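You operate a simulated robot arm through the tools that you are given. There is no shell and no other tool.

You are at the controls of a simulated two-armed robot. One attempt, no reset.

Task
Wind 60 more metres on to the short blue bobbin.
Fine: on the hand winder: lay it in the cradle, shut the clamp, set firm tension and the stop slide to 60 m, then crank to the stop.

The check looks at the end state, three seconds after you hand in, the way a careful person would. Anything else that was tipped, shoved, dropped, spilled or broken makes it a failure.

Robot
Two 7-joint arms with fingered hands on one trunk that stands fixed in place. Base frame: the origin is at the foot of the trunk, x ahead of it, y to its left, z up. Readings come in m, rad, newtons and seconds.
The left shoulder is at [0.07, 0.142, 1.139], the right one opposite. With the tool pointing down near the work surface each hand reaches from about 0.4 to 0.8 m from the base axis, measured 20 degrees to its own side. Payload 3.6 kg a hand.
The tool frame of a hand sits at the grasp point between the pads (the TCP): z along the fingers, y along the line on which they close. The tips reach 0.025 m beyond it. The gripper opens to 0.088 m; its body begins 0.029 m behind the TCP. The gripper is a hand of 5 fingers: y runs from the thumb to the fingers, the wrist lies at [-0.013, -0.097, -0.162] in the tool frame, and closing takes about 1.5 s.
Orientation is told as [roll, pitch, yaw] about the base's x, y, z axes, in that order, counted from this pose: with the fingers straight down and the wrist toward the robot, the tool's x, y and z point along [0, 1, 0], [1, 0, 0] and [0, 0, -1] of the base frame.

Tools
- The arms move only by the tool play_rows. It takes "left_commands", "right_commands" or both (then of equal length, played together; a hand with none holds still); each is a list that holds one entry, the list of rows, each a list of 7 numbers: the shift along the tool's x, y, z in m, then the turn, a rotation vector about the tool's x, y, z in rad, then the finger opening in m, from 0 to 0.088. In form: [[[tx, ty, tz, wx, wy, wz, gripper], ...]]. A call has 1 to 20 rows; each row shifts and turns the commanded pose from where the row before left it, along the tool's axes as they then stand. Each row takes 0.2 s and may step no farther than 0.05 m and 0.15 rad from the row before; otherwise, or with a gripper value out of range, the whole call is refused. A pose out of reach is approached as far as the arm can. The call stops where the force on the tool passes 40 N (or 10 N more than at its start, if that is more) or the arm is blocked; 0.2 s more then pass. Each finger travels about 0.072 m/s and halts on what it meets, pressing with about 29 N; the grip force reading is that of the motor and also rises with nothing between the fingers. The clock runs only during rows and for 0.2 s after the last one: add rows that do not move to give the fingers time. The reply holds the time, the measured pose of the TCP, the force on the tool along the base axes, the opening and the grip force, in the units named above and with some noise, with the torque about the TCP (base axes, N m) and any sound that the robot's microphone picked up.
- Cameras (640 x 400 px; columns grow to the right, rows downward): "scene" is now at [0.1218, 0.052, 1.3716]; the picture's right is [0.58, -0.81, 0.00], its down [-0.44, -0.32, -0.84] and it looks along [0.68, 0.49, -0.55] (base axes); focal length 324 px, centre (320, 200). "left" rides on the left gripper at [-0.059, -0.079, -0.105] in its tool frame; the picture's right is [-0.73, -0.32, 0.61], its down [0.62, -0.68, 0.38] and it looks along [0.29, 0.66, 0.70] (tool axes); focal length 234 px, centre (320, 200). "right" rides on the right gripper at [0.059, -0.079, -0.105] in its tool frame; the picture's right is [-0.73, 0.32, -0.61], its down [-0.62, -0.68, 0.38] and it looks along [-0.29, 0.66, 0.70] (tool axes); focal length 234 px, centre (320, 200). There is no depth. A picture from a camera that has moved, and an enlarged one, comes with that camera's place and axes in the base frame and with its lens.
- snapshot(camera): a new picture of that camera. It takes no simulated time.
- move_column(by): slides the trunk up (or, below 0, down) by that many m; the arms and the scene camera ride with it, the base frame stays. It gives what a move gives, with no picture.
- preshape(shape, hand): the hand has 5 fingers and takes this shape, open, in about a second: jaw (thumb against the fingers, like two jaws); tri (thumb and two fingers); tip (a fingertip pinch); poke (one finger out to press); point (the index stretched); flat (the hand flat); cup (the hand cupped); fist (a fist). The gripper value then closes the fingers along that shape, each until it touches; the sizes above hold for jaw. It gives what a move gives, with no picture.
- aim_head(pan, tilt): turns the head with the scene camera to pan (to the left, within 1.501 rad either way) and tilt (down, from -0.506 to 1.204), counted from straight ahead of the robot. It gives what a move gives.
- close_up(camera, box): a new picture of the part [left, top, right, bottom] of that camera's present view, enlarged. It takes no simulated time.
- sign_off(): hands the job in; it is judged then, once.

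Places have to be worked out from the pictures, the camera data and where the tool is seen. Open the grippers and draw the arms clear of the work before you hand the job in, unless the task says otherwise.

The tools are called after "Call:" as name(argument=value, ...) on one line, values as JSON. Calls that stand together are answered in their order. play_rows: Moves the arms, as the interface text tells. Its arguments: {"type":"object","properties":{"left_commands":{"type":"array","items":{"type":"array","items":{"type":"array","items":{"type":"number"}}}},"right_commands":{"type":"array","items":{"type":"array","items":{"type":"array","items":{"type":"number"}}}}},"required":[]} The other tools are called the same way: move_column (by) moves the trunk up or down; preshape (shape, hand) gives the hand a shape; aim_head (pan, tilt) turns the head that bears the scene camera; snapshot (camera) takes a picture; close_up (camera, box) takes an enlarged picture of a part of a camera's view; sign_off () hands the job in.

At the start:

```text
time_s: 0.0
left_tool_pos: [0.335, 0.4573, 1.1346]
left_orientation: [-0.002, -0.001, 0.001]
left_ft_force: [0.7, 0.0, 0.0]
left_moment: [0.01, 0.0, 0.0]
left_grip_width: 0.0876
left_grasp_force: 0.1
left_shape: jaw
right_tool_pos: [0.5068, 0.0187, 1.134]
right_orientation: [-0.001, 0.001, -0.001]
right_ft_force: [0.7, 0.4, 0.6]
right_moment: [0.01, -0.01, -0.02]
right_grip_width: 0.0877
right_grasp_force: 0.0
right_shape: jaw
trunk travel left (down, up): [-0.675, 0.265]
head pan, tilt (commanded): [0.623, 0.578]
```

scene: 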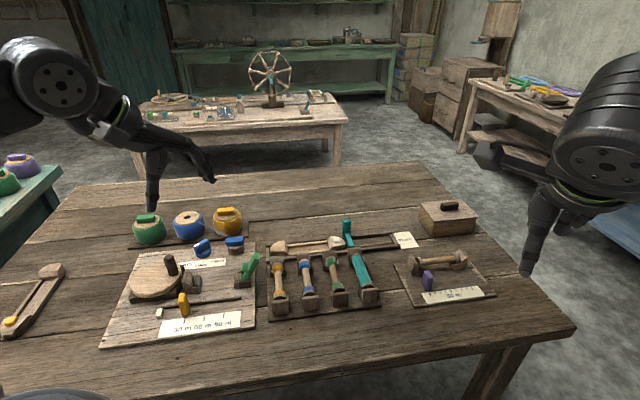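
right: 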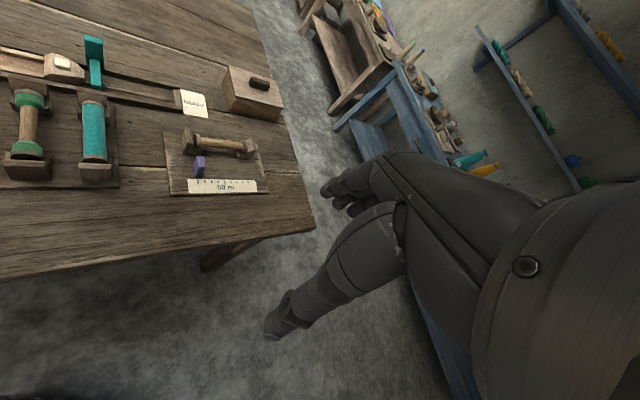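
left: 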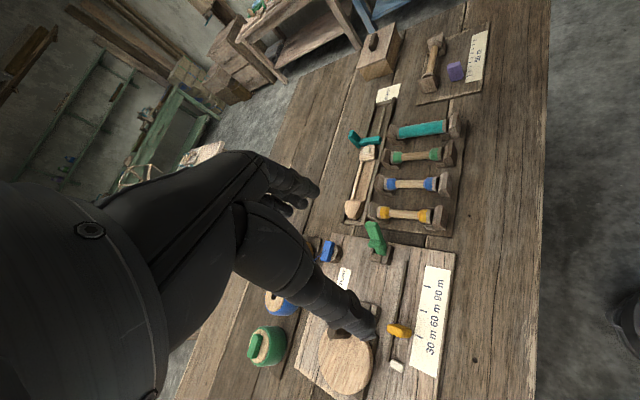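

I start by looking closely at the winder and the bobbins before moving anything.

Call:
close_up(camera="scene", box=[90, 190, 270, 350])

Call:
close_up(camera="scene", box=[240, 200, 420, 320])

Call:
close_up(camera="left", box=[240, 200, 480, 400])

Call:
close_up(camera="scene", box=[380, 180, 520, 320])

```text
2.50 times, centred on (180, 270) of scene
camera zoom: at [0.1218, 0.052, 1.3716], right [0.58, -0.81, 0.0], down [-0.44, -0.32, -0.84], along [0.68, 0.49, -0.55], focal length 809 px, centre (670, 25)
```

zoom: 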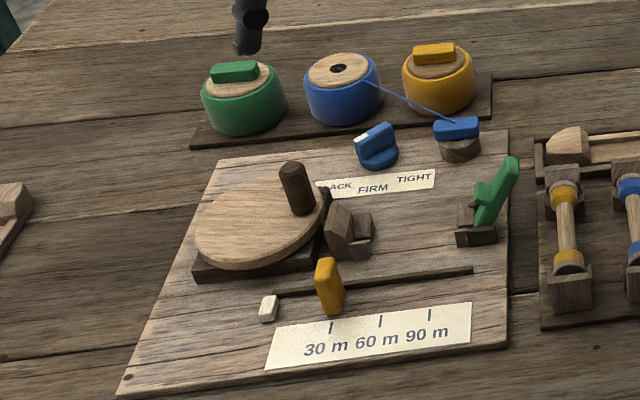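

```text
3.33 times, centred on (330, 260) of scene
camera zoom: at [0.1218, 0.052, 1.3716], right [0.58, -0.81, 0.0], down [-0.44, -0.32, -0.84], along [0.68, 0.49, -0.55], focal length 1078 px, centre (287, 0)
```

zoom: 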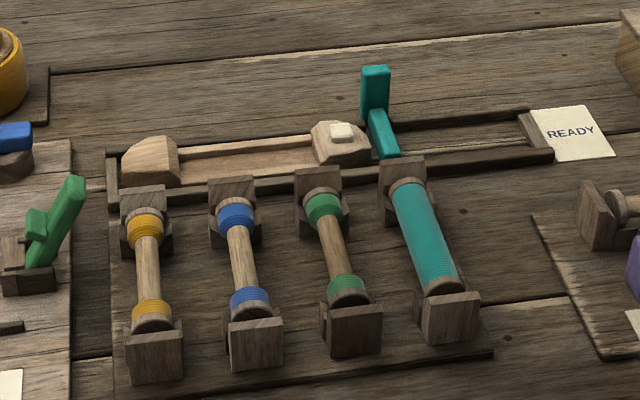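

```text
2.00 times, centred on (360, 300) of left
camera zoom: at [0.2571, 0.3973, 1.2386], right [-0.32, -0.73, -0.61], down [-0.68, 0.62, -0.38], along [0.66, 0.29, -0.7], focal length 468 px, centre (240, 0)
```

zoom: 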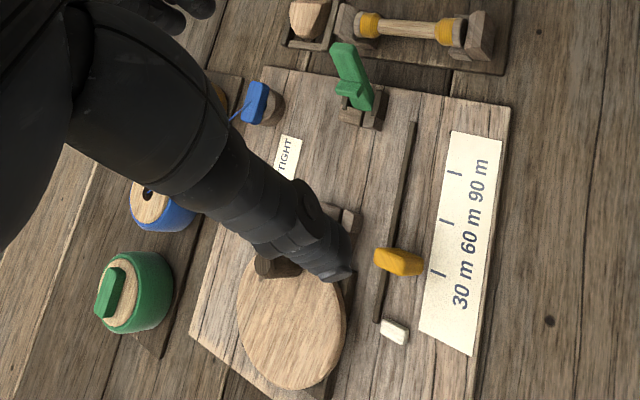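

```text
2.86 times, centred on (450, 250) of scene
camera zoom: at [0.1218, 0.052, 1.3716], right [0.58, -0.81, 0.0], down [-0.44, -0.32, -0.84], along [0.68, 0.49, -0.55], focal length 924 px, centre (-51, 57)
```

zoom: 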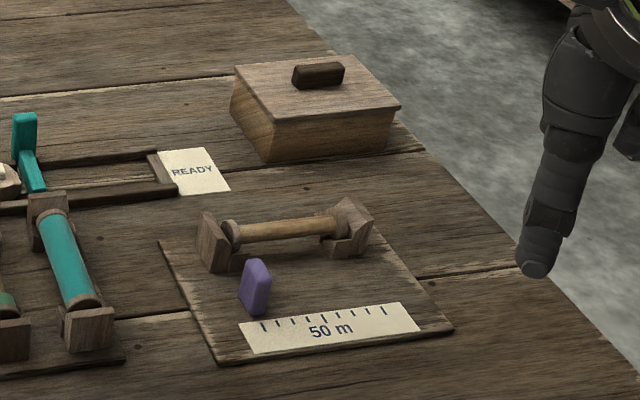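

The winder board sits on the left with the bobbin rack in the middle. I'll zoom in harder on each part to read labels and the dial setting.

Call:
close_up(camera="scene", box=[170, 225, 260, 285])

Call:
close_up(camera="scene", box=[120, 245, 240, 325])

Call:
close_up(camera="scene", box=[260, 240, 350, 320])

Call:
close_up(camera="scene", box=[120, 195, 260, 265])

```text
6.67 times, centred on (215, 255) of scene
camera zoom: at [0.1218, 0.052, 1.3716], right [0.58, -0.81, 0.0], down [-0.44, -0.32, -0.84], along [0.68, 0.49, -0.55], focal length 2156 px, centre (1020, -167)
```

zoom: 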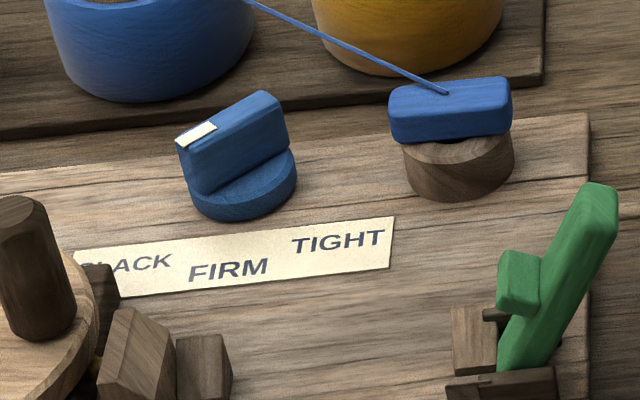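

```text
5.00 times, centred on (180, 285) of scene
camera zoom: at [0.1218, 0.052, 1.3716], right [0.58, -0.81, 0.0], down [-0.44, -0.32, -0.84], along [0.68, 0.49, -0.55], focal length 1617 px, centre (1020, -225)
```

zoom: 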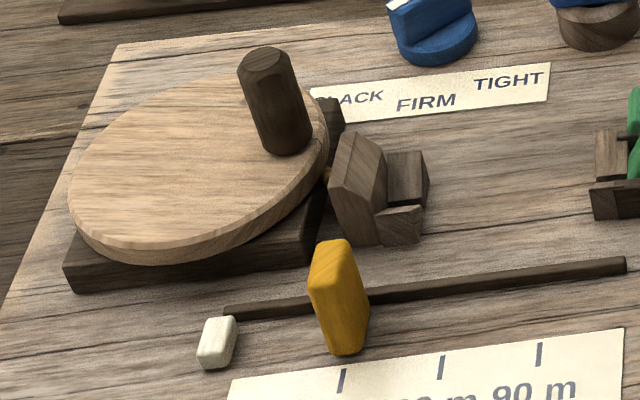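

```text
5.00 times, centred on (305, 280) of scene
camera zoom: at [0.1218, 0.052, 1.3716], right [0.58, -0.81, 0.0], down [-0.44, -0.32, -0.84], along [0.68, 0.49, -0.55], focal length 1617 px, centre (395, -200)
```

zoom: 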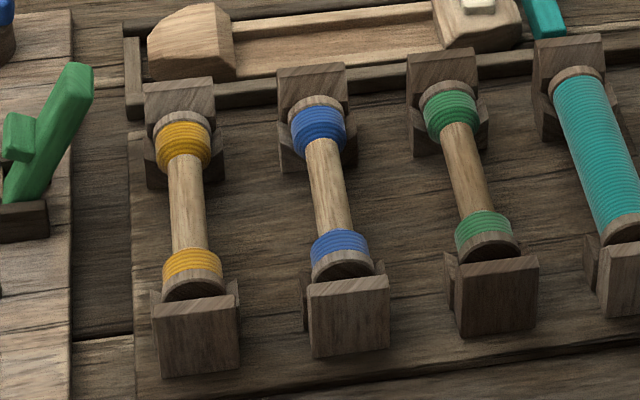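

```text
4.57 times, centred on (190, 230) of scene
camera zoom: at [0.1218, 0.052, 1.3716], right [0.58, -0.81, 0.0], down [-0.44, -0.32, -0.84], along [0.68, 0.49, -0.55], focal length 1479 px, centre (914, 63)
```

zoom: 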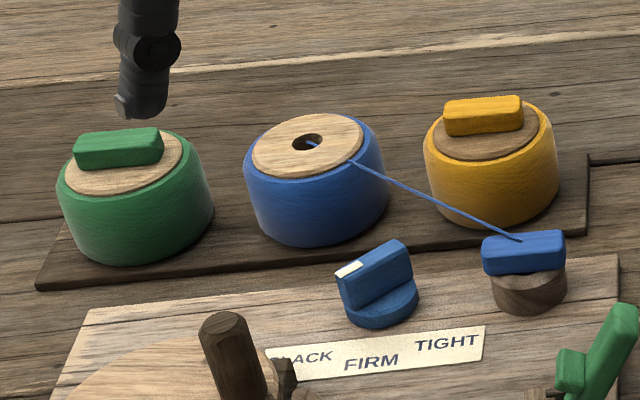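

The dial's white mark points at SLACK, the orange stop slide sits near 30 m and the clamp lever is up. The blue feed tab already sits on the feed post. I'll turn the head toward the winder for a more centred view.

Call:
aim_head(pan=0.95, tilt=0.8)

Call:
snapshot(camera="scene")

```text
time_s: 0.8
left_tool_pos: [0.3366, 0.4572, 1.1338]
left_orientation: [-0.001, 0.0, -0.002]
left_ft_force: [-0.7, -1.2, -0.8]
left_moment: [0.03, -0.02, -0.05]
left_grip_width: 0.0874
left_grasp_force: 0.1
left_shape: jaw
right_tool_pos: [0.5055, 0.0189, 1.1343]
right_orientation: [0.0, 0.0, 0.002]
right_ft_force: [0.4, 0.4, 0.0]
right_moment: [0.01, 0.04, 0.04]
right_grip_width: 0.0882
right_grasp_force: 0.0
right_shape: jaw
trunk travel left (down, up): [-0.675, 0.265]
head pan, tilt (commanded): [0.949, 0.799]
```

```text
taken
camera scene: at [0.0965, 0.0657, 1.3528], right [0.81, -0.58, 0.0], down [-0.42, -0.58, -0.7], along [0.41, 0.57, -0.72], focal length 324 px, centre (320, 200)
```

scene: 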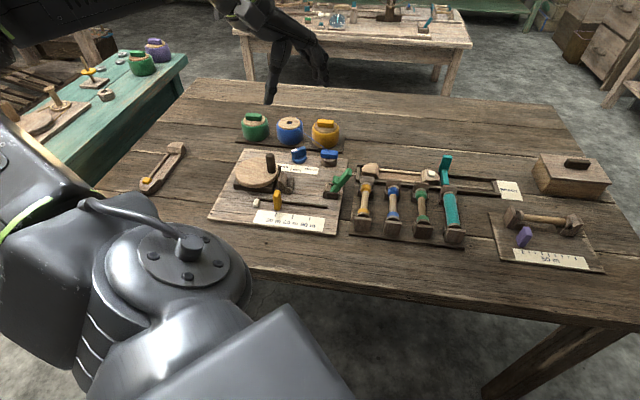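

The winder is now well framed. I'll zoom on it and on the rack for triangulation against the earlier view.

Call:
close_up(camera="scene", box=[200, 140, 360, 240])

Call:
close_up(camera="scene", box=[340, 150, 480, 250])

Call:
close_up(camera="scene", box=[225, 145, 305, 195])

Call:
close_up(camera="scene", box=[280, 145, 360, 205])

```text
4.00 times, centred on (280, 190) of scene
camera zoom: at [0.0965, 0.0657, 1.3528], right [0.81, -0.58, 0.0], down [-0.42, -0.58, -0.7], along [0.41, 0.57, -0.72], focal length 1294 px, centre (480, 240)
```

zoom: 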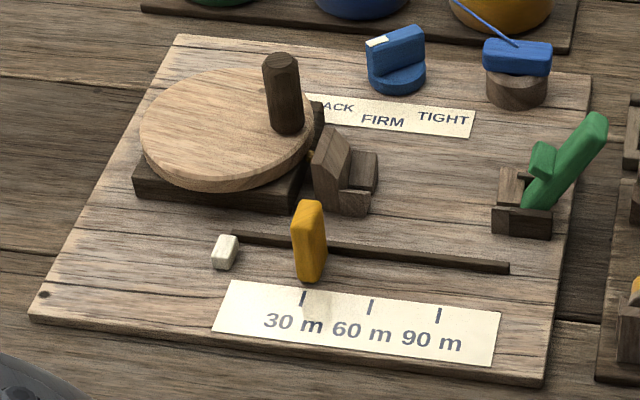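

```text
4.00 times, centred on (410, 200) of scene
camera zoom: at [0.0965, 0.0657, 1.3528], right [0.81, -0.58, 0.0], down [-0.42, -0.58, -0.7], along [0.41, 0.57, -0.72], focal length 1294 px, centre (-40, 200)
```

zoom: 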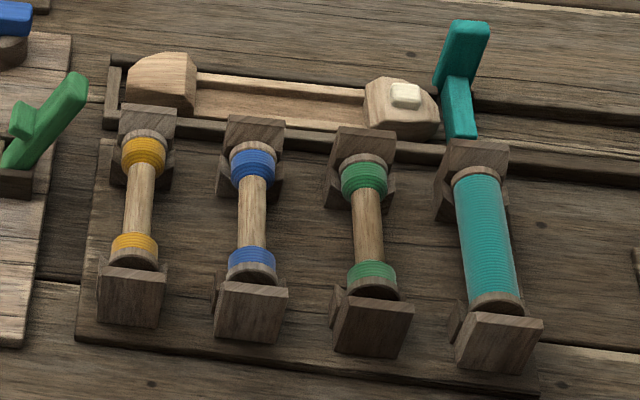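

```text
8.00 times, centred on (265, 170) of scene
camera zoom: at [0.0965, 0.0657, 1.3528], right [0.81, -0.58, 0.0], down [-0.42, -0.58, -0.7], along [0.41, 0.57, -0.72], focal length 2588 px, centre (760, 440)
```

zoom: 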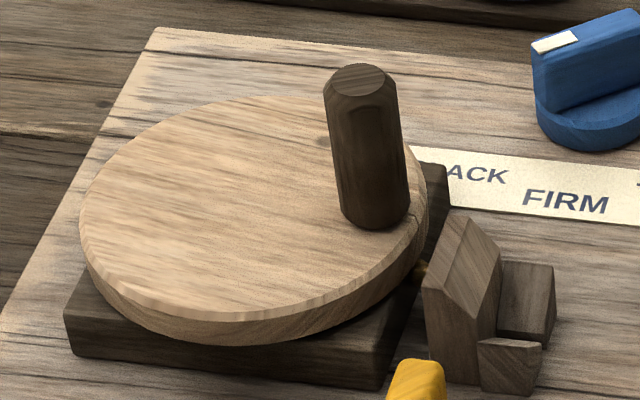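

```text
6.67 times, centred on (320, 175) of scene
camera zoom: at [0.0965, 0.0657, 1.3528], right [0.81, -0.58, 0.0], down [-0.42, -0.58, -0.7], along [0.41, 0.57, -0.72], focal length 2156 px, centre (320, 367)
```

zoom: 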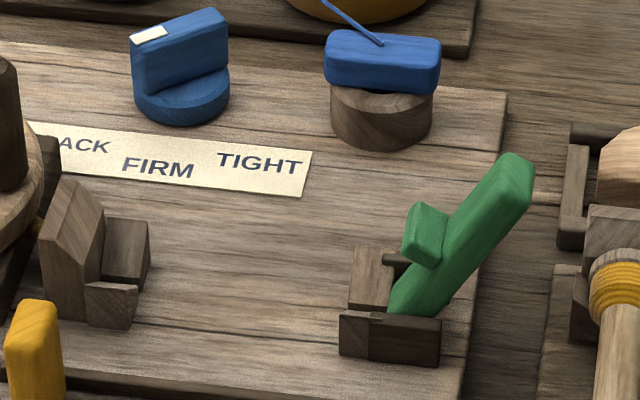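

To get accurate heights I need a vertical baseline, so I'll raise the trunk 0.2 m (nothing above the arms) and look again.

Call:
move_column(by=0.2)

Call:
snapshot(camera="scene")

```text
time_s: 3.0
left_tool_pos: [0.3364, 0.4567, 1.3355]
left_orientation: [0.001, 0.0, 0.0]
left_ft_force: [-0.4, -0.3, 0.3]
left_moment: [-0.01, 0.02, 0.01]
left_grip_width: 0.088
left_grasp_force: 0.0
left_shape: jaw
right_tool_pos: [0.5066, 0.0196, 1.3331]
right_orientation: [0.001, -0.001, 0.0]
right_ft_force: [-0.5, 0.3, 0.7]
right_moment: [-0.04, 0.01, -0.03]
right_grip_width: 0.0879
right_grasp_force: 0.1
right_shape: jaw
trunk travel left (down, up): [-0.875, 0.065]
head pan, tilt (commanded): [0.949, 0.799]
```

```text
taken
camera scene: at [0.0965, 0.0658, 1.5527], right [0.81, -0.58, 0.0], down [-0.42, -0.58, -0.7], along [0.41, 0.57, -0.72], focal length 324 px, centre (320, 200)
```

scene: 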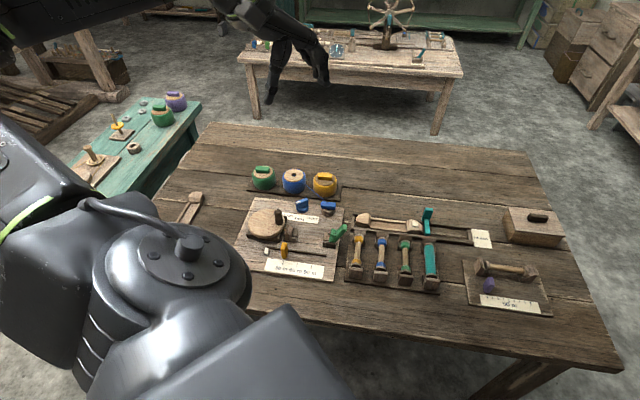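

The higher viewpoint is clean. I'll take matching enlargements to triangulate the winder and rack.

Call:
close_up(camera="scene", box=[225, 190, 353, 270])

Call:
close_up(camera="scene", box=[335, 205, 463, 285])

Call:
close_up(camera="scene", box=[280, 200, 360, 250])

Call:
close_up(camera="scene", box=[238, 220, 334, 280])

```text
5.00 times, centred on (289, 230) of scene
camera zoom: at [0.0965, 0.0658, 1.5527], right [0.81, -0.58, 0.0], down [-0.42, -0.58, -0.7], along [0.41, 0.57, -0.72], focal length 1617 px, centre (475, 50)
```

zoom: 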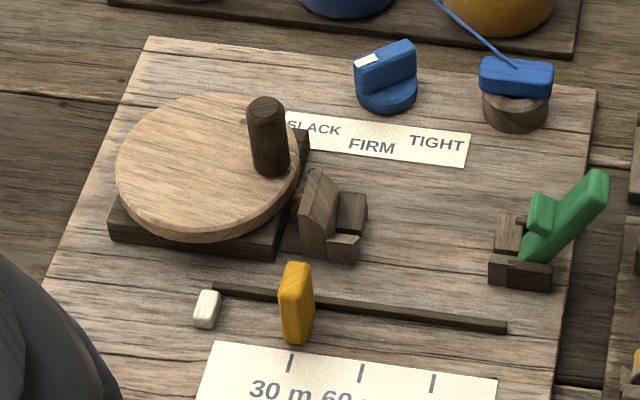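

```text
5.00 times, centred on (399, 245) of scene
camera zoom: at [0.0965, 0.0658, 1.5527], right [0.81, -0.58, 0.0], down [-0.42, -0.58, -0.7], along [0.41, 0.57, -0.72], focal length 1617 px, centre (-75, -25)
```

zoom: 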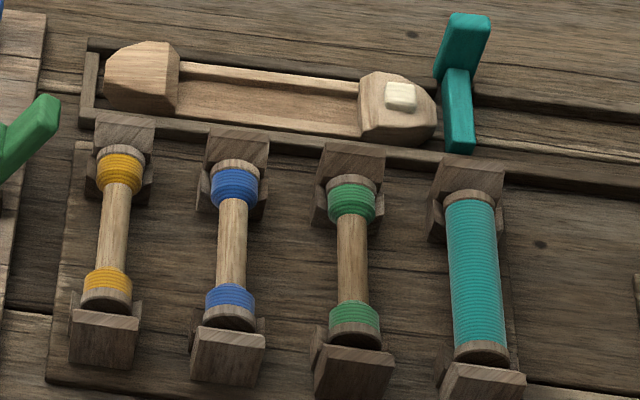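

```text
8.00 times, centred on (320, 225) of scene
camera zoom: at [0.0965, 0.0658, 1.5527], right [0.81, -0.58, 0.0], down [-0.42, -0.58, -0.7], along [0.41, 0.57, -0.72], focal length 2588 px, centre (320, 0)
```

zoom: 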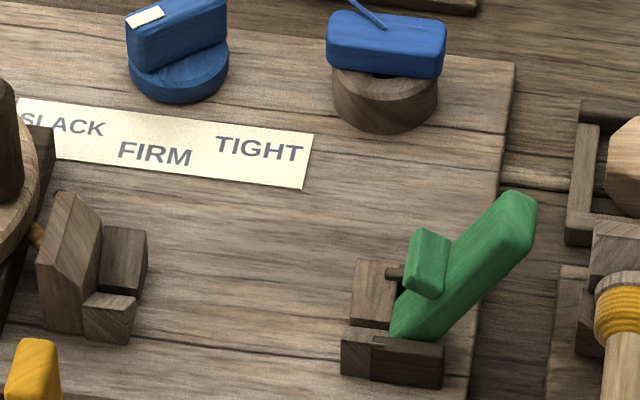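

```text
6.67 times, centred on (286, 250) of scene
camera zoom: at [0.0965, 0.0658, 1.5527], right [0.81, -0.58, 0.0], down [-0.42, -0.58, -0.7], along [0.41, 0.57, -0.72], focal length 2156 px, centre (547, -133)
```

zoom: 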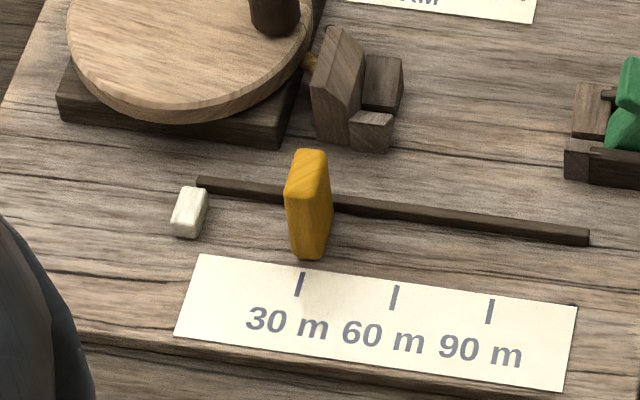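

I've got the board top at about z≈0.79, the cradle centre near (0.406, 0.553) and the blue bobbin near (0.535, 0.388). The board is turned about -44°. I'll take sharper zooms here, then again from the lower height, to refine these.

Call:
close_up(camera="scene", box=[365, 228, 397, 276])

Call:
close_up(camera="scene", box=[276, 216, 356, 256])

Call:
close_up(camera="scene", box=[240, 195, 304, 235])

Call:
close_up(camera="scene", box=[258, 235, 322, 275])

Call:
close_up(camera="scene", box=[288, 192, 352, 232])

```text
8.33 times, centred on (381, 252) of scene
camera zoom: at [0.0965, 0.0658, 1.5527], right [0.81, -0.58, 0.0], down [-0.42, -0.58, -0.7], along [0.41, 0.57, -0.72], focal length 2696 px, centre (-188, -233)
```

zoom: 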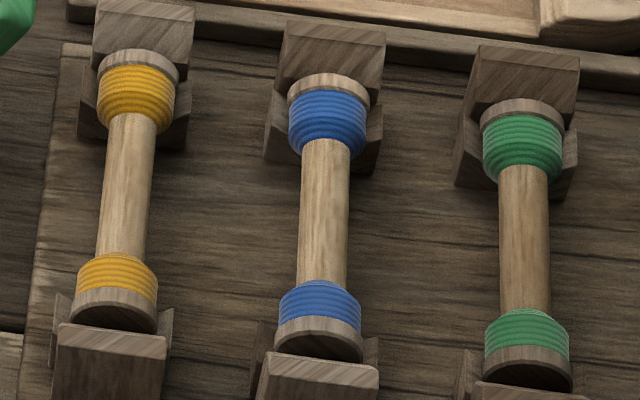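

```text
8.00 times, centred on (316, 236) of scene
camera zoom: at [0.0965, 0.0658, 1.5527], right [0.81, -0.58, 0.0], down [-0.42, -0.58, -0.7], along [0.41, 0.57, -0.72], focal length 2588 px, centre (352, -88)
```

zoom: 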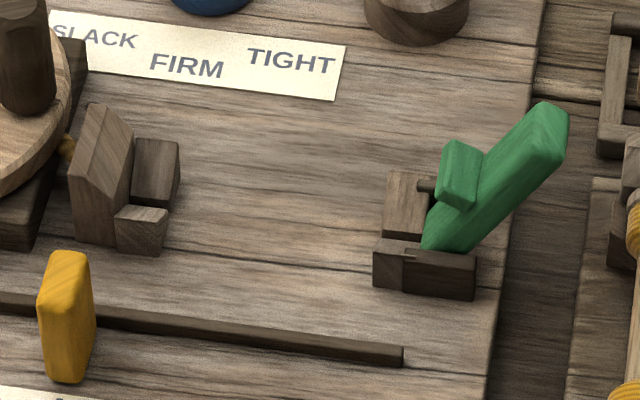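

```text
10.00 times, centred on (272, 215) of scene
camera zoom: at [0.0965, 0.0658, 1.5527], right [0.81, -0.58, 0.0], down [-0.42, -0.58, -0.7], along [0.41, 0.57, -0.72], focal length 3235 px, centre (800, 50)
```

zoom: 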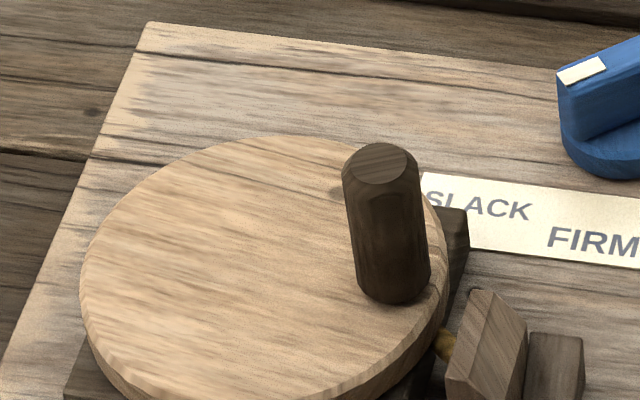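

```text
10.00 times, centred on (290, 255) of scene
camera zoom: at [0.0965, 0.0658, 1.5527], right [0.81, -0.58, 0.0], down [-0.42, -0.58, -0.7], along [0.41, 0.57, -0.72], focal length 3235 px, centre (620, -350)
```

zoom: 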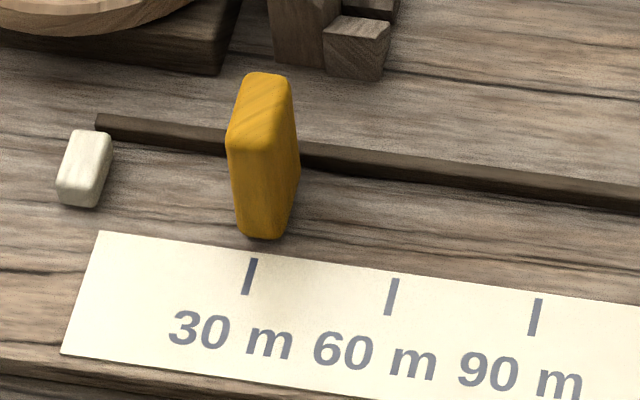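

```text
10.00 times, centred on (320, 212) of scene
camera zoom: at [0.0965, 0.0658, 1.5527], right [0.81, -0.58, 0.0], down [-0.42, -0.58, -0.7], along [0.41, 0.57, -0.72], focal length 3235 px, centre (320, 80)
```

zoom: 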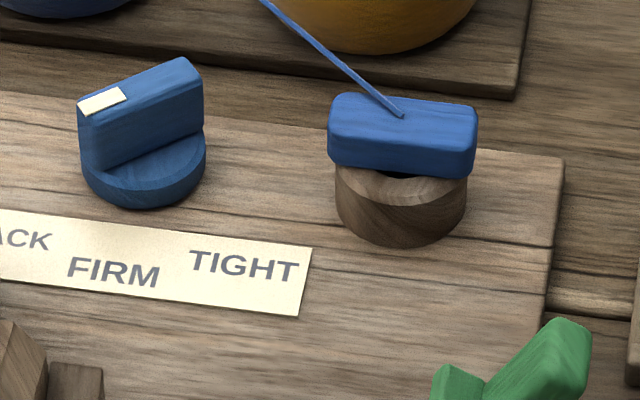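

Those are sharp. Now I lower the trunk back to the starting height and take the same zooms for triangulation.

Call:
move_column(by=-0.2)

Call:
close_up(camera="scene", box=[370, 170, 434, 250])

Call:
close_up(camera="scene", box=[276, 160, 356, 210])

Call:
close_up(camera="scene", box=[228, 145, 292, 185])

Call:
close_up(camera="scene", box=[246, 185, 326, 235])

Call:
close_up(camera="scene", box=[284, 138, 348, 178])

```text
time_s: 5.2
left_tool_pos: [0.3361, 0.4564, 1.1339]
left_orientation: [0.0, 0.001, 0.0]
left_ft_force: [0.6, 1.0, 0.9]
left_moment: [0.01, 0.02, 0.02]
left_grip_width: 0.0877
left_grasp_force: 0.0
left_shape: jaw
right_tool_pos: [0.5059, 0.0176, 1.1331]
right_orientation: [0.002, 0.001, 0.002]
right_ft_force: [0.2, 0.5, 1.0]
right_moment: [0.01, 0.01, 0.0]
right_grip_width: 0.0878
right_grasp_force: 0.0
right_shape: jaw
trunk travel left (down, up): [-0.675, 0.265]
head pan, tilt (commanded): [0.949, 0.799]
```

```text
5.00 times, centred on (402, 210) of scene
camera zoom: at [0.0963, 0.0657, 1.3528], right [0.81, -0.58, 0.0], down [-0.42, -0.58, -0.7], along [0.41, 0.57, -0.72], focal length 1617 px, centre (-90, 150)
```

zoom: 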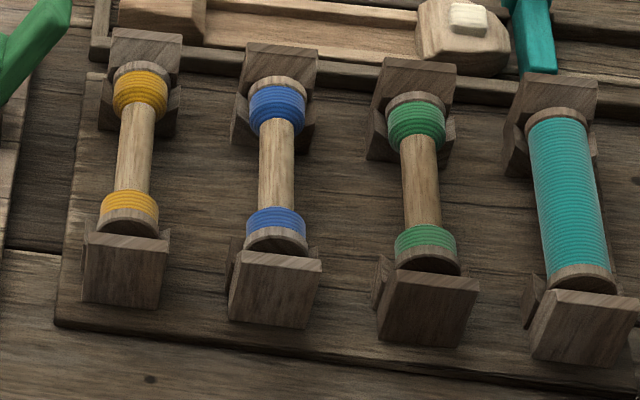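

```text
8.00 times, centred on (316, 185) of scene
camera zoom: at [0.0963, 0.0657, 1.3528], right [0.81, -0.58, 0.0], down [-0.42, -0.58, -0.7], along [0.41, 0.57, -0.72], focal length 2588 px, centre (352, 320)
```

zoom: 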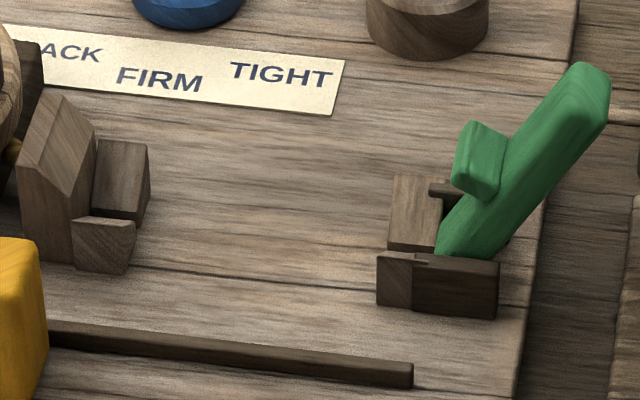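

```text
10.00 times, centred on (260, 165) of scene
camera zoom: at [0.0963, 0.0657, 1.3528], right [0.81, -0.58, 0.0], down [-0.42, -0.58, -0.7], along [0.41, 0.57, -0.72], focal length 3235 px, centre (920, 550)
```

zoom: 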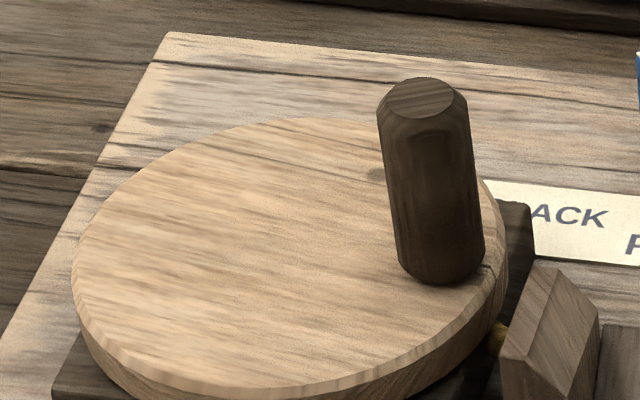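

```text
8.00 times, centred on (286, 210) of scene
camera zoom: at [0.0963, 0.0657, 1.3528], right [0.81, -0.58, 0.0], down [-0.42, -0.58, -0.7], along [0.41, 0.57, -0.72], focal length 2588 px, centre (592, 120)
```

zoom: 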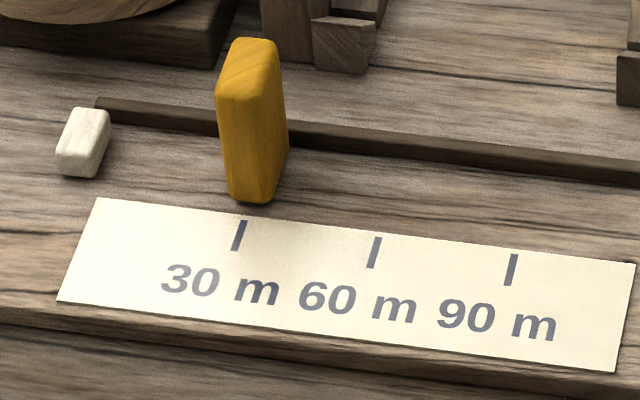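

```text
10.00 times, centred on (316, 158) of scene
camera zoom: at [0.0963, 0.0657, 1.3528], right [0.81, -0.58, 0.0], down [-0.42, -0.58, -0.7], along [0.41, 0.57, -0.72], focal length 3235 px, centre (360, 620)
```

zoom: 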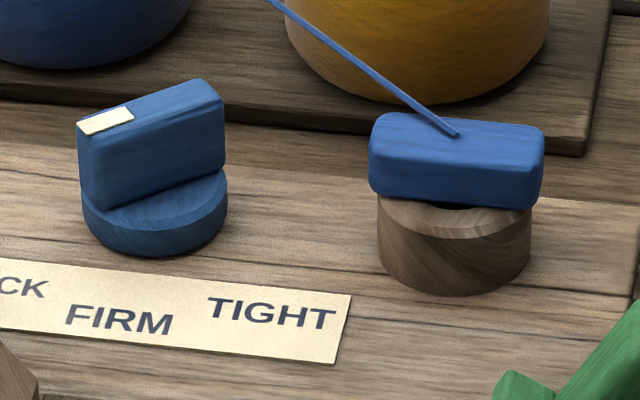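

Triangulation gives the board top at z≈0.7925 and the 30/60/90 ticks exactly 0.040 m apart along a -45° axis. It also places the blue bobbin centre at (0.531, 0.383, ~0.81), the peg at (0.356, 0.631) and the disc centre at (0.326, 0.658). Next I'll check the narrower hand shapes in the air with the left camera.

Call:
preshape(shape="tip", hand="left")

Call:
snapshot(camera="left")

Call:
close_up(camera="scene", box=[220, 0, 380, 120])

```text
time_s: 6.1
left_tool_pos: [0.3357, 0.4567, 1.1343]
left_orientation: [0.001, 0.0, 0.001]
left_ft_force: [-0.1, -0.5, 0.5]
left_moment: [0.01, 0.0, -0.01]
left_grip_width: 0.0877
left_grasp_force: 0.0
left_shape: tip
right_tool_pos: [0.5059, 0.0195, 1.1328]
right_orientation: [0.002, 0.0, 0.001]
right_ft_force: [-0.4, 0.3, -0.3]
right_moment: [0.01, 0.03, 0.0]
right_grip_width: 0.0876
right_grasp_force: 0.0
right_shape: jaw
trunk travel left (down, up): [-0.675, 0.265]
head pan, tilt (commanded): [0.949, 0.799]
```

```text
taken
camera left: at [0.2571, 0.3973, 1.2386], right [-0.32, -0.73, -0.61], down [-0.68, 0.62, -0.38], along [0.66, 0.29, -0.7], focal length 234 px, centre (320, 200)
```

left: 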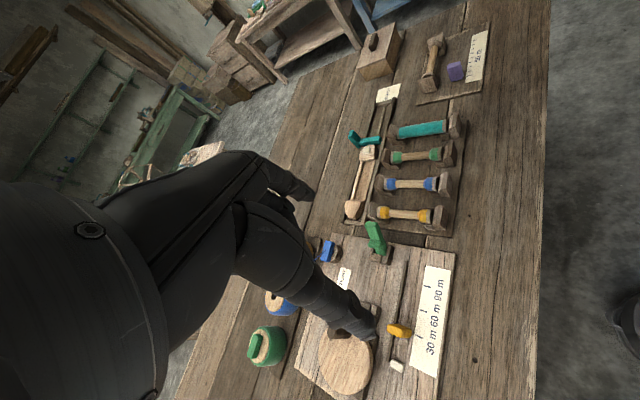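

```text
3.33 times, centred on (300, 60) of scene
camera zoom: at [0.0964, 0.0657, 1.3527], right [0.81, -0.58, 0.0], down [-0.42, -0.58, -0.7], along [0.41, 0.57, -0.72], focal length 1078 px, centre (387, 667)
```

zoom: 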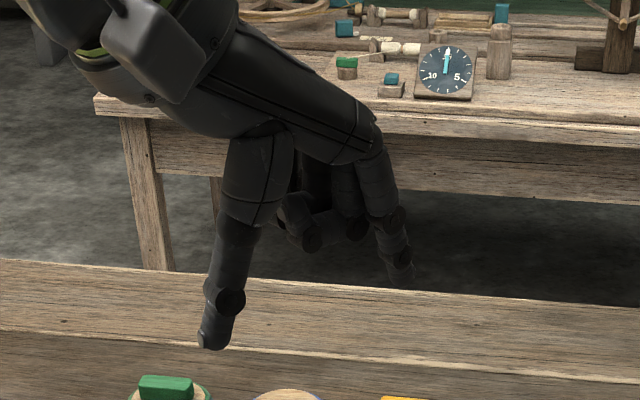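

Tip gives a thumb and index with the other fingers curled up. I'll compare it with tri, which should hold the bobbin more stably.

Call:
preshape(shape="tri", hand="left")

Call:
close_up(camera="scene", box=[220, 0, 380, 120])

Call:
close_up(camera="left", box=[200, 140, 420, 360])

```text
time_s: 7.0
left_tool_pos: [0.3373, 0.4585, 1.1335]
left_orientation: [0.0, 0.001, 0.001]
left_ft_force: [-0.3, 0.7, -0.4]
left_moment: [-0.01, 0.01, 0.01]
left_grip_width: 0.0877
left_grasp_force: 0.1
left_shape: tri
right_tool_pos: [0.5057, 0.0179, 1.1335]
right_orientation: [0.0, 0.0, 0.001]
right_ft_force: [0.3, 0.7, -0.2]
right_moment: [0.0, 0.0, 0.03]
right_grip_width: 0.0877
right_grasp_force: 0.0
right_shape: jaw
trunk travel left (down, up): [-0.675, 0.265]
head pan, tilt (commanded): [0.949, 0.799]
```

```text
3.33 times, centred on (300, 60) of scene
camera zoom: at [0.0964, 0.0657, 1.3527], right [0.81, -0.58, 0.0], down [-0.42, -0.58, -0.7], along [0.41, 0.57, -0.72], focal length 1078 px, centre (387, 667)
```

zoom: 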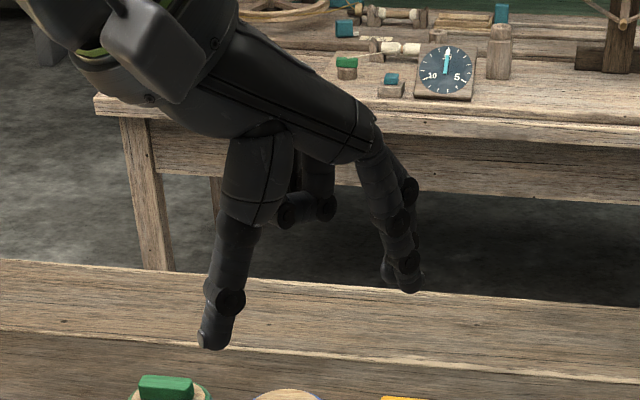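

```text
1.82 times, centred on (310, 250) of left
camera zoom: at [0.2571, 0.3973, 1.2386], right [-0.32, -0.73, -0.61], down [-0.68, 0.62, -0.38], along [0.66, 0.29, -0.7], focal length 426 px, centre (338, 109)
```

zoom: 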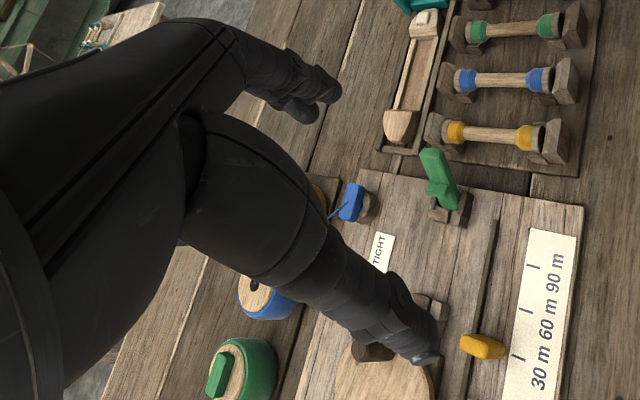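

Tri (thumb plus two fingers) suits the bobbin's core. I'll yaw the left hand to -45° so its jaw axis is across the bobbin, then carry it high above the blue bobbin at z≈1.03.

Call:
play_rows(left_commands=[[[0, 0, 0, 0, 0, 0.131, 0.088], [0, 0, 0, 0, 0, 0.131, 0.088], [0, 0, 0, 0, 0, 0.131, 0.088], [0, 0, 0, 0, 0, 0.131, 0.088], [0, 0, 0, 0, 0, 0.131, 0.088], [0, 0, 0, 0, 0, 0.13, 0.088], [0.0145, 0.032, 0.016, 0, 0, 0, 0.08], [0.0145, 0.032, 0.016, 0, 0, 0, 0.07], [0.0145, 0.032, 0.016, 0, 0, 0, 0.062], [0.0145, 0.032, 0.016, 0, 0, 0, 0.062], [0.0145, 0.032, 0.016, 0, 0, 0, 0.062], [0.0135, 0.03, 0.016, 0, 0, 0, 0.062], [0, 0, 0, 0, 0, 0, 0.062]]])

Call:
snapshot(camera="scene")

Call:
snapshot(camera="left")

```text
time_s: 9.8
left_tool_pos: [0.5308, 0.3819, 1.0391]
left_orientation: [0.001, 0.001, -0.786]
left_ft_force: [-0.6, -0.3, 0.4]
left_moment: [0.0, -0.01, -0.01]
left_grip_width: 0.0624
left_grasp_force: 0.1
left_shape: tri
right_tool_pos: [0.5048, 0.0182, 1.1332]
right_orientation: [0.0, 0.0, 0.001]
right_ft_force: [-0.5, 0.0, -0.3]
right_moment: [0.0, 0.0, 0.0]
right_grip_width: 0.0878
right_grasp_force: 0.0
right_shape: jaw
trunk travel left (down, up): [-0.675, 0.265]
head pan, tilt (commanded): [0.949, 0.799]
```

```text
taken
camera scene: at [0.0955, 0.066, 1.3528], right [0.81, -0.58, 0.0], down [-0.42, -0.58, -0.7], along [0.41, 0.57, -0.72], focal length 324 px, centre (320, 200)
```

scene: 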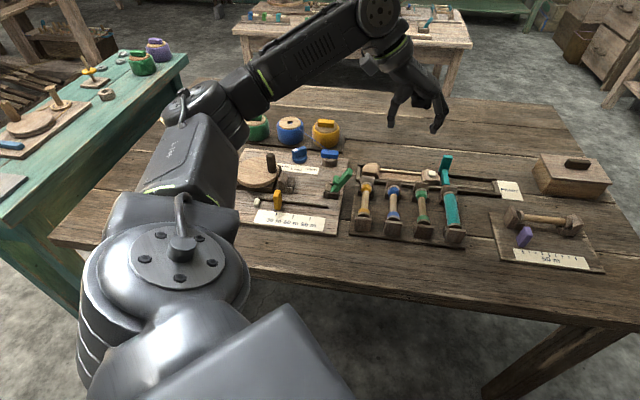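

```text
taken
camera left: at [0.433, 0.3956, 1.143], right [-0.74, -0.28, -0.61], down [-0.04, 0.92, -0.38], along [0.67, -0.26, -0.7], focal length 234 px, centre (320, 200)
```

left: 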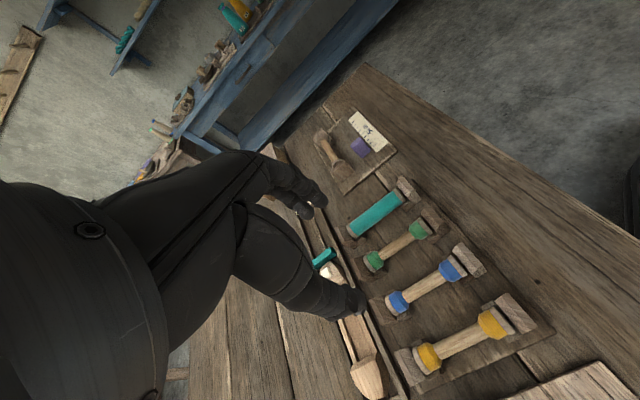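

The hand reads (0.531, 0.382, 1.039) at yaw -45°, and the left camera ray also puts the bobbin core near (0.528, 0.381), which agrees. I'll descend part way to z≈0.90 and check alignment.

Call:
play_rows(left_commands=[[[0, 0, 0.035, 0, 0, 0, 0.062], [0, 0, 0.035, 0, 0, 0, 0.062], [0, 0, 0.035, 0, 0, 0, 0.062], [0, 0, 0.03, 0, 0, 0, 0.062], [0, 0, 0, 0, 0, 0, 0.062]]])

Call:
close_up(camera="scene", box=[340, 100, 480, 250])

Call:
close_up(camera="left", box=[200, 140, 520, 400])

```text
time_s: 11.0
left_tool_pos: [0.5328, 0.3848, 0.905]
left_orientation: [-0.002, -0.001, -0.785]
left_ft_force: [-0.5, -0.1, -0.5]
left_moment: [0.0, -0.01, 0.0]
left_grip_width: 0.0624
left_grasp_force: 0.1
left_shape: tri
right_tool_pos: [0.5053, 0.0185, 1.1336]
right_orientation: [-0.001, 0.0, -0.002]
right_ft_force: [-0.3, 0.7, -0.5]
right_moment: [-0.04, -0.01, 0.01]
right_grip_width: 0.0877
right_grasp_force: 0.1
right_shape: jaw
trunk travel left (down, up): [-0.675, 0.265]
head pan, tilt (commanded): [0.949, 0.799]
```

```text
2.67 times, centred on (410, 175) of scene
camera zoom: at [0.0962, 0.0655, 1.3528], right [0.81, -0.58, 0.0], down [-0.42, -0.58, -0.7], along [0.41, 0.57, -0.72], focal length 863 px, centre (80, 267)
```

zoom: 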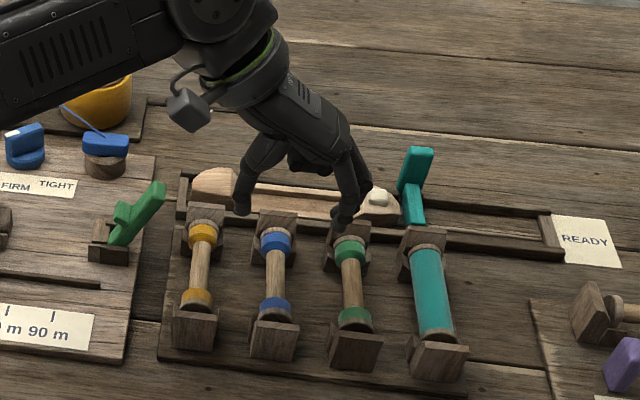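

```text
1.54 times, centred on (360, 270) of left
camera zoom: at [0.4352, 0.3974, 1.0079], right [-0.74, -0.29, -0.61], down [-0.04, 0.92, -0.38], along [0.67, -0.26, -0.7], focal length 360 px, centre (258, 92)
```

zoom: 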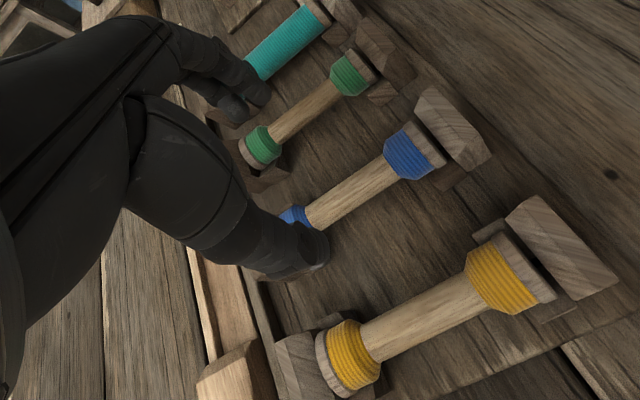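

The thumb and fingers straddle the blue bobbin evenly. I'll descend to z≈0.817 so the tips pass either side of the core.

Call:
play_rows(left_commands=[[[0, 0, 0.022, 0, 0, 0, 0.062], [0, 0, 0.022, 0, 0, 0, 0.062], [0, 0, 0.022, 0, 0, 0, 0.062], [0, 0, 0.02, 0, 0, 0, 0.062], [0, 0, 0, 0, 0, 0, 0.062]]])

Call:
close_up(camera="scene", box=[340, 130, 470, 250])

Call:
close_up(camera="left", box=[200, 140, 520, 400])

```text
time_s: 12.2
left_tool_pos: [0.5312, 0.3837, 0.8188]
left_orientation: [0.0, -0.001, -0.786]
left_ft_force: [0.3, -0.7, 0.6]
left_moment: [-0.02, 0.04, -0.01]
left_grip_width: 0.0624
left_grasp_force: 0.0
left_shape: tri
right_tool_pos: [0.506, 0.0179, 1.1339]
right_orientation: [0.0, 0.001, 0.0]
right_ft_force: [-1.0, 0.1, 0.3]
right_moment: [-0.01, -0.05, -0.01]
right_grip_width: 0.0878
right_grasp_force: 0.1
right_shape: jaw
trunk travel left (down, up): [-0.675, 0.265]
head pan, tilt (commanded): [0.949, 0.799]
```

```text
3.33 times, centred on (405, 190) of scene
camera zoom: at [0.0963, 0.0656, 1.3528], right [0.81, -0.58, 0.0], down [-0.42, -0.58, -0.7], along [0.41, 0.57, -0.72], focal length 1078 px, centre (37, 233)
```

zoom: 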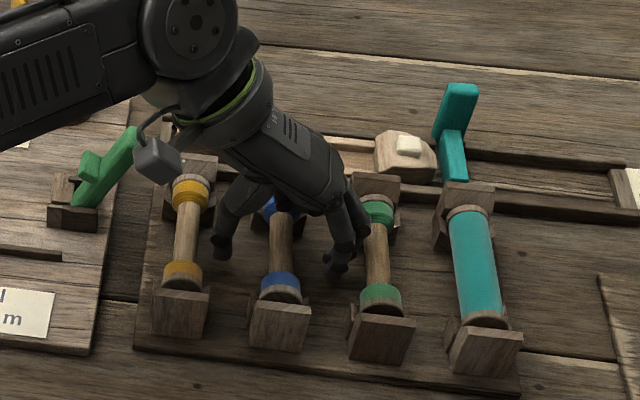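

```text
1.54 times, centred on (360, 270) of left
camera zoom: at [0.4344, 0.3976, 0.9221], right [-0.74, -0.29, -0.61], down [-0.04, 0.92, -0.38], along [0.67, -0.26, -0.7], focal length 360 px, centre (258, 92)
```

zoom: 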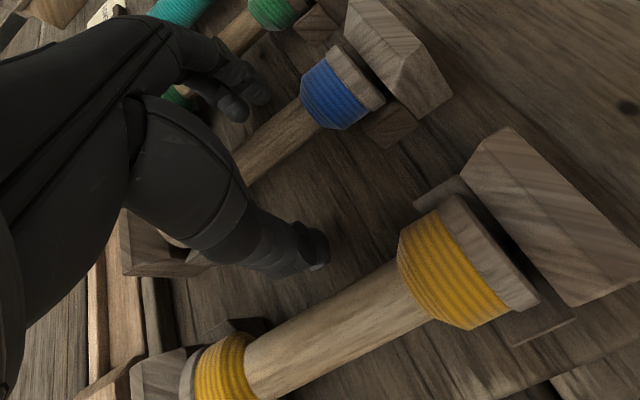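

The tips straddle the core with clearance on both sides and no contact force. I'll close the fingers on the core.

Call:
play_rows(left_commands=[[[0, 0, 0, 0, 0, 0, 0.045], [0, 0, 0, 0, 0, 0, 0.03], [0, 0, 0, 0, 0, 0, 0.02], [0, 0, 0, 0, 0, 0, 0.01], [0, 0, 0, 0, 0, 0, 0.0], [0, 0, 0, 0, 0, 0, 0.0], [0, 0, 0, 0, 0, 0, 0.0], [0, 0, 0, 0, 0, 0, 0.0]]])

Call:
close_up(camera="scene", box=[340, 130, 470, 250])

Call:
close_up(camera="left", box=[200, 100, 520, 360])

```text
time_s: 14.0
left_tool_pos: [0.5329, 0.3838, 0.8184]
left_orientation: [0.001, 0.0, -0.786]
left_ft_force: [0.3, 0.3, 0.3]
left_moment: [0.03, -0.03, -0.02]
left_grip_width: 0.0099
left_grasp_force: 29.3
left_shape: tri
right_tool_pos: [0.5068, 0.0177, 1.1337]
right_orientation: [0.0, 0.0, 0.0]
right_ft_force: [0.3, -0.4, 0.6]
right_moment: [0.01, 0.03, -0.04]
right_grip_width: 0.0877
right_grasp_force: 0.1
right_shape: jaw
trunk travel left (down, up): [-0.675, 0.265]
head pan, tilt (commanded): [0.949, 0.799]
```

```text
3.33 times, centred on (405, 190) of scene
camera zoom: at [0.0964, 0.0658, 1.3527], right [0.81, -0.58, 0.0], down [-0.42, -0.58, -0.7], along [0.41, 0.57, -0.72], focal length 1078 px, centre (37, 233)
```

zoom: 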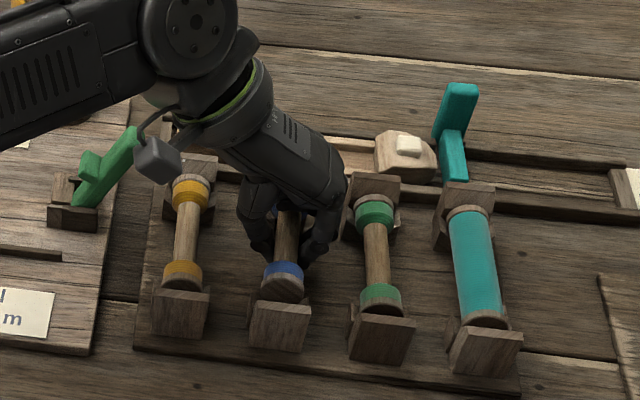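

```text
1.54 times, centred on (360, 230) of left
camera zoom: at [0.4345, 0.3976, 0.9223], right [-0.74, -0.29, -0.61], down [-0.04, 0.92, -0.38], along [0.67, -0.26, -0.7], focal length 360 px, centre (258, 154)
```

zoom: 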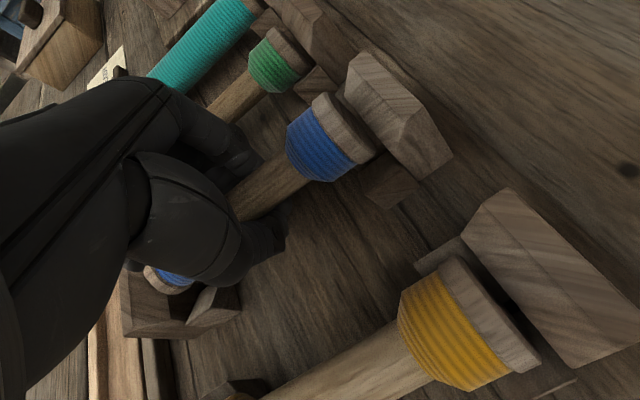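

Closed to 0.0099 m with 29 N, and the near flange looks like it may have lifted slightly. I'll zoom in on the bobbin before lifting.

Call:
close_up(camera="scene", box=[375, 170, 425, 240])

Call:
close_up(camera="left", box=[280, 140, 420, 300])

```text
5.71 times, centred on (400, 205) of scene
camera zoom: at [0.0964, 0.0658, 1.3527], right [0.81, -0.58, 0.0], down [-0.42, -0.58, -0.7], along [0.41, 0.57, -0.72], focal length 1848 px, centre (-137, 171)
```

zoom: 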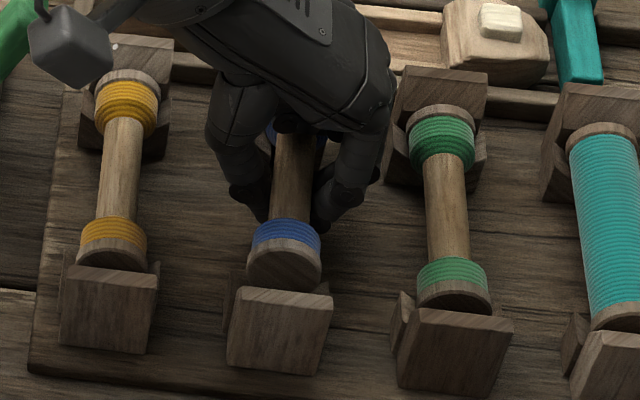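

```text
2.50 times, centred on (350, 220) of left
camera zoom: at [0.4345, 0.3976, 0.9223], right [-0.74, -0.29, -0.61], down [-0.04, 0.92, -0.38], along [0.67, -0.26, -0.7], focal length 585 px, centre (245, 150)
```

zoom: 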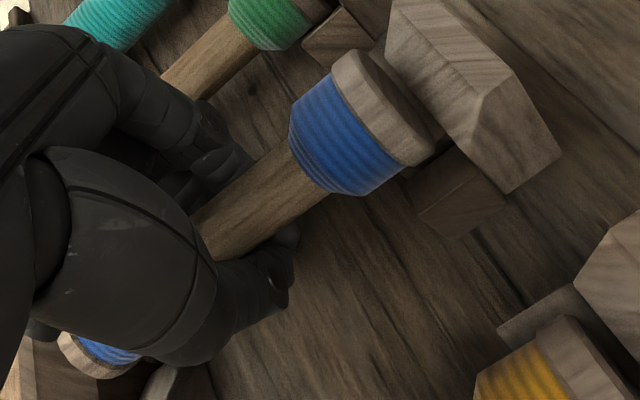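

The fingers closed just under the axis and raised the bobbin about 1 cm so it now sits at the natural grasp point, held firmly. I'll lift straight up slowly and inspect.

Call:
play_rows(left_commands=[[[0, 0, -0.01, 0, 0, 0, 0.0], [0, 0, -0.015, 0, 0, 0, 0.0], [0, 0, -0.02, 0, 0, 0, 0.0], [0, 0, -0.02, 0, 0, 0, 0.0], [0, 0, -0.03, 0, 0, 0, 0.0], [0, 0, -0.03, 0, 0, 0, 0.0], [0, 0, -0.025, 0, 0, 0, 0.0], [0, 0, 0, 0, 0, 0, 0.0]]])

Call:
close_up(camera="scene", box=[350, 80, 450, 240])

Call:
close_up(camera="left", box=[200, 100, 440, 320])

```text
time_s: 15.8
left_tool_pos: [0.5311, 0.3814, 0.967]
left_orientation: [-0.002, 0.001, -0.785]
left_ft_force: [0.3, -0.5, -0.2]
left_moment: [-0.01, -0.01, 0.01]
left_grip_width: 0.0097
left_grasp_force: 28.8
left_shape: tri
right_tool_pos: [0.5058, 0.0186, 1.1338]
right_orientation: [0.001, -0.001, 0.0]
right_ft_force: [-0.2, -0.4, -0.3]
right_moment: [-0.01, 0.02, 0.01]
right_grip_width: 0.0876
right_grasp_force: 0.0
right_shape: jaw
trunk travel left (down, up): [-0.675, 0.265]
head pan, tilt (commanded): [0.949, 0.799]
```

```text
2.50 times, centred on (400, 160) of scene
camera zoom: at [0.0967, 0.0659, 1.3527], right [0.81, -0.58, 0.0], down [-0.42, -0.58, -0.7], along [0.41, 0.57, -0.72], focal length 809 px, centre (120, 300)
```

zoom: 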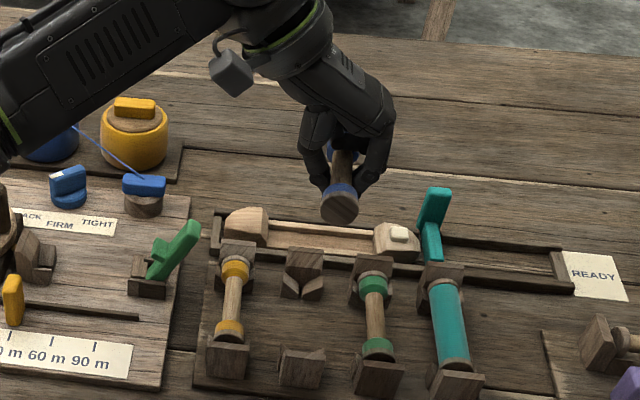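

```text
1.82 times, centred on (320, 210) of left
camera zoom: at [0.4342, 0.3957, 1.0714], right [-0.74, -0.28, -0.61], down [-0.04, 0.92, -0.38], along [0.67, -0.26, -0.7], focal length 426 px, centre (320, 182)
```

zoom: 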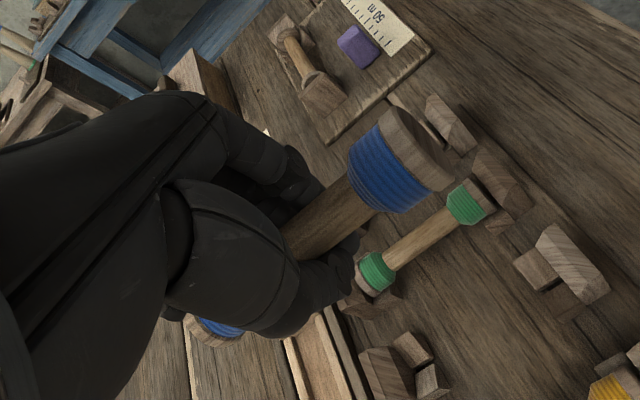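

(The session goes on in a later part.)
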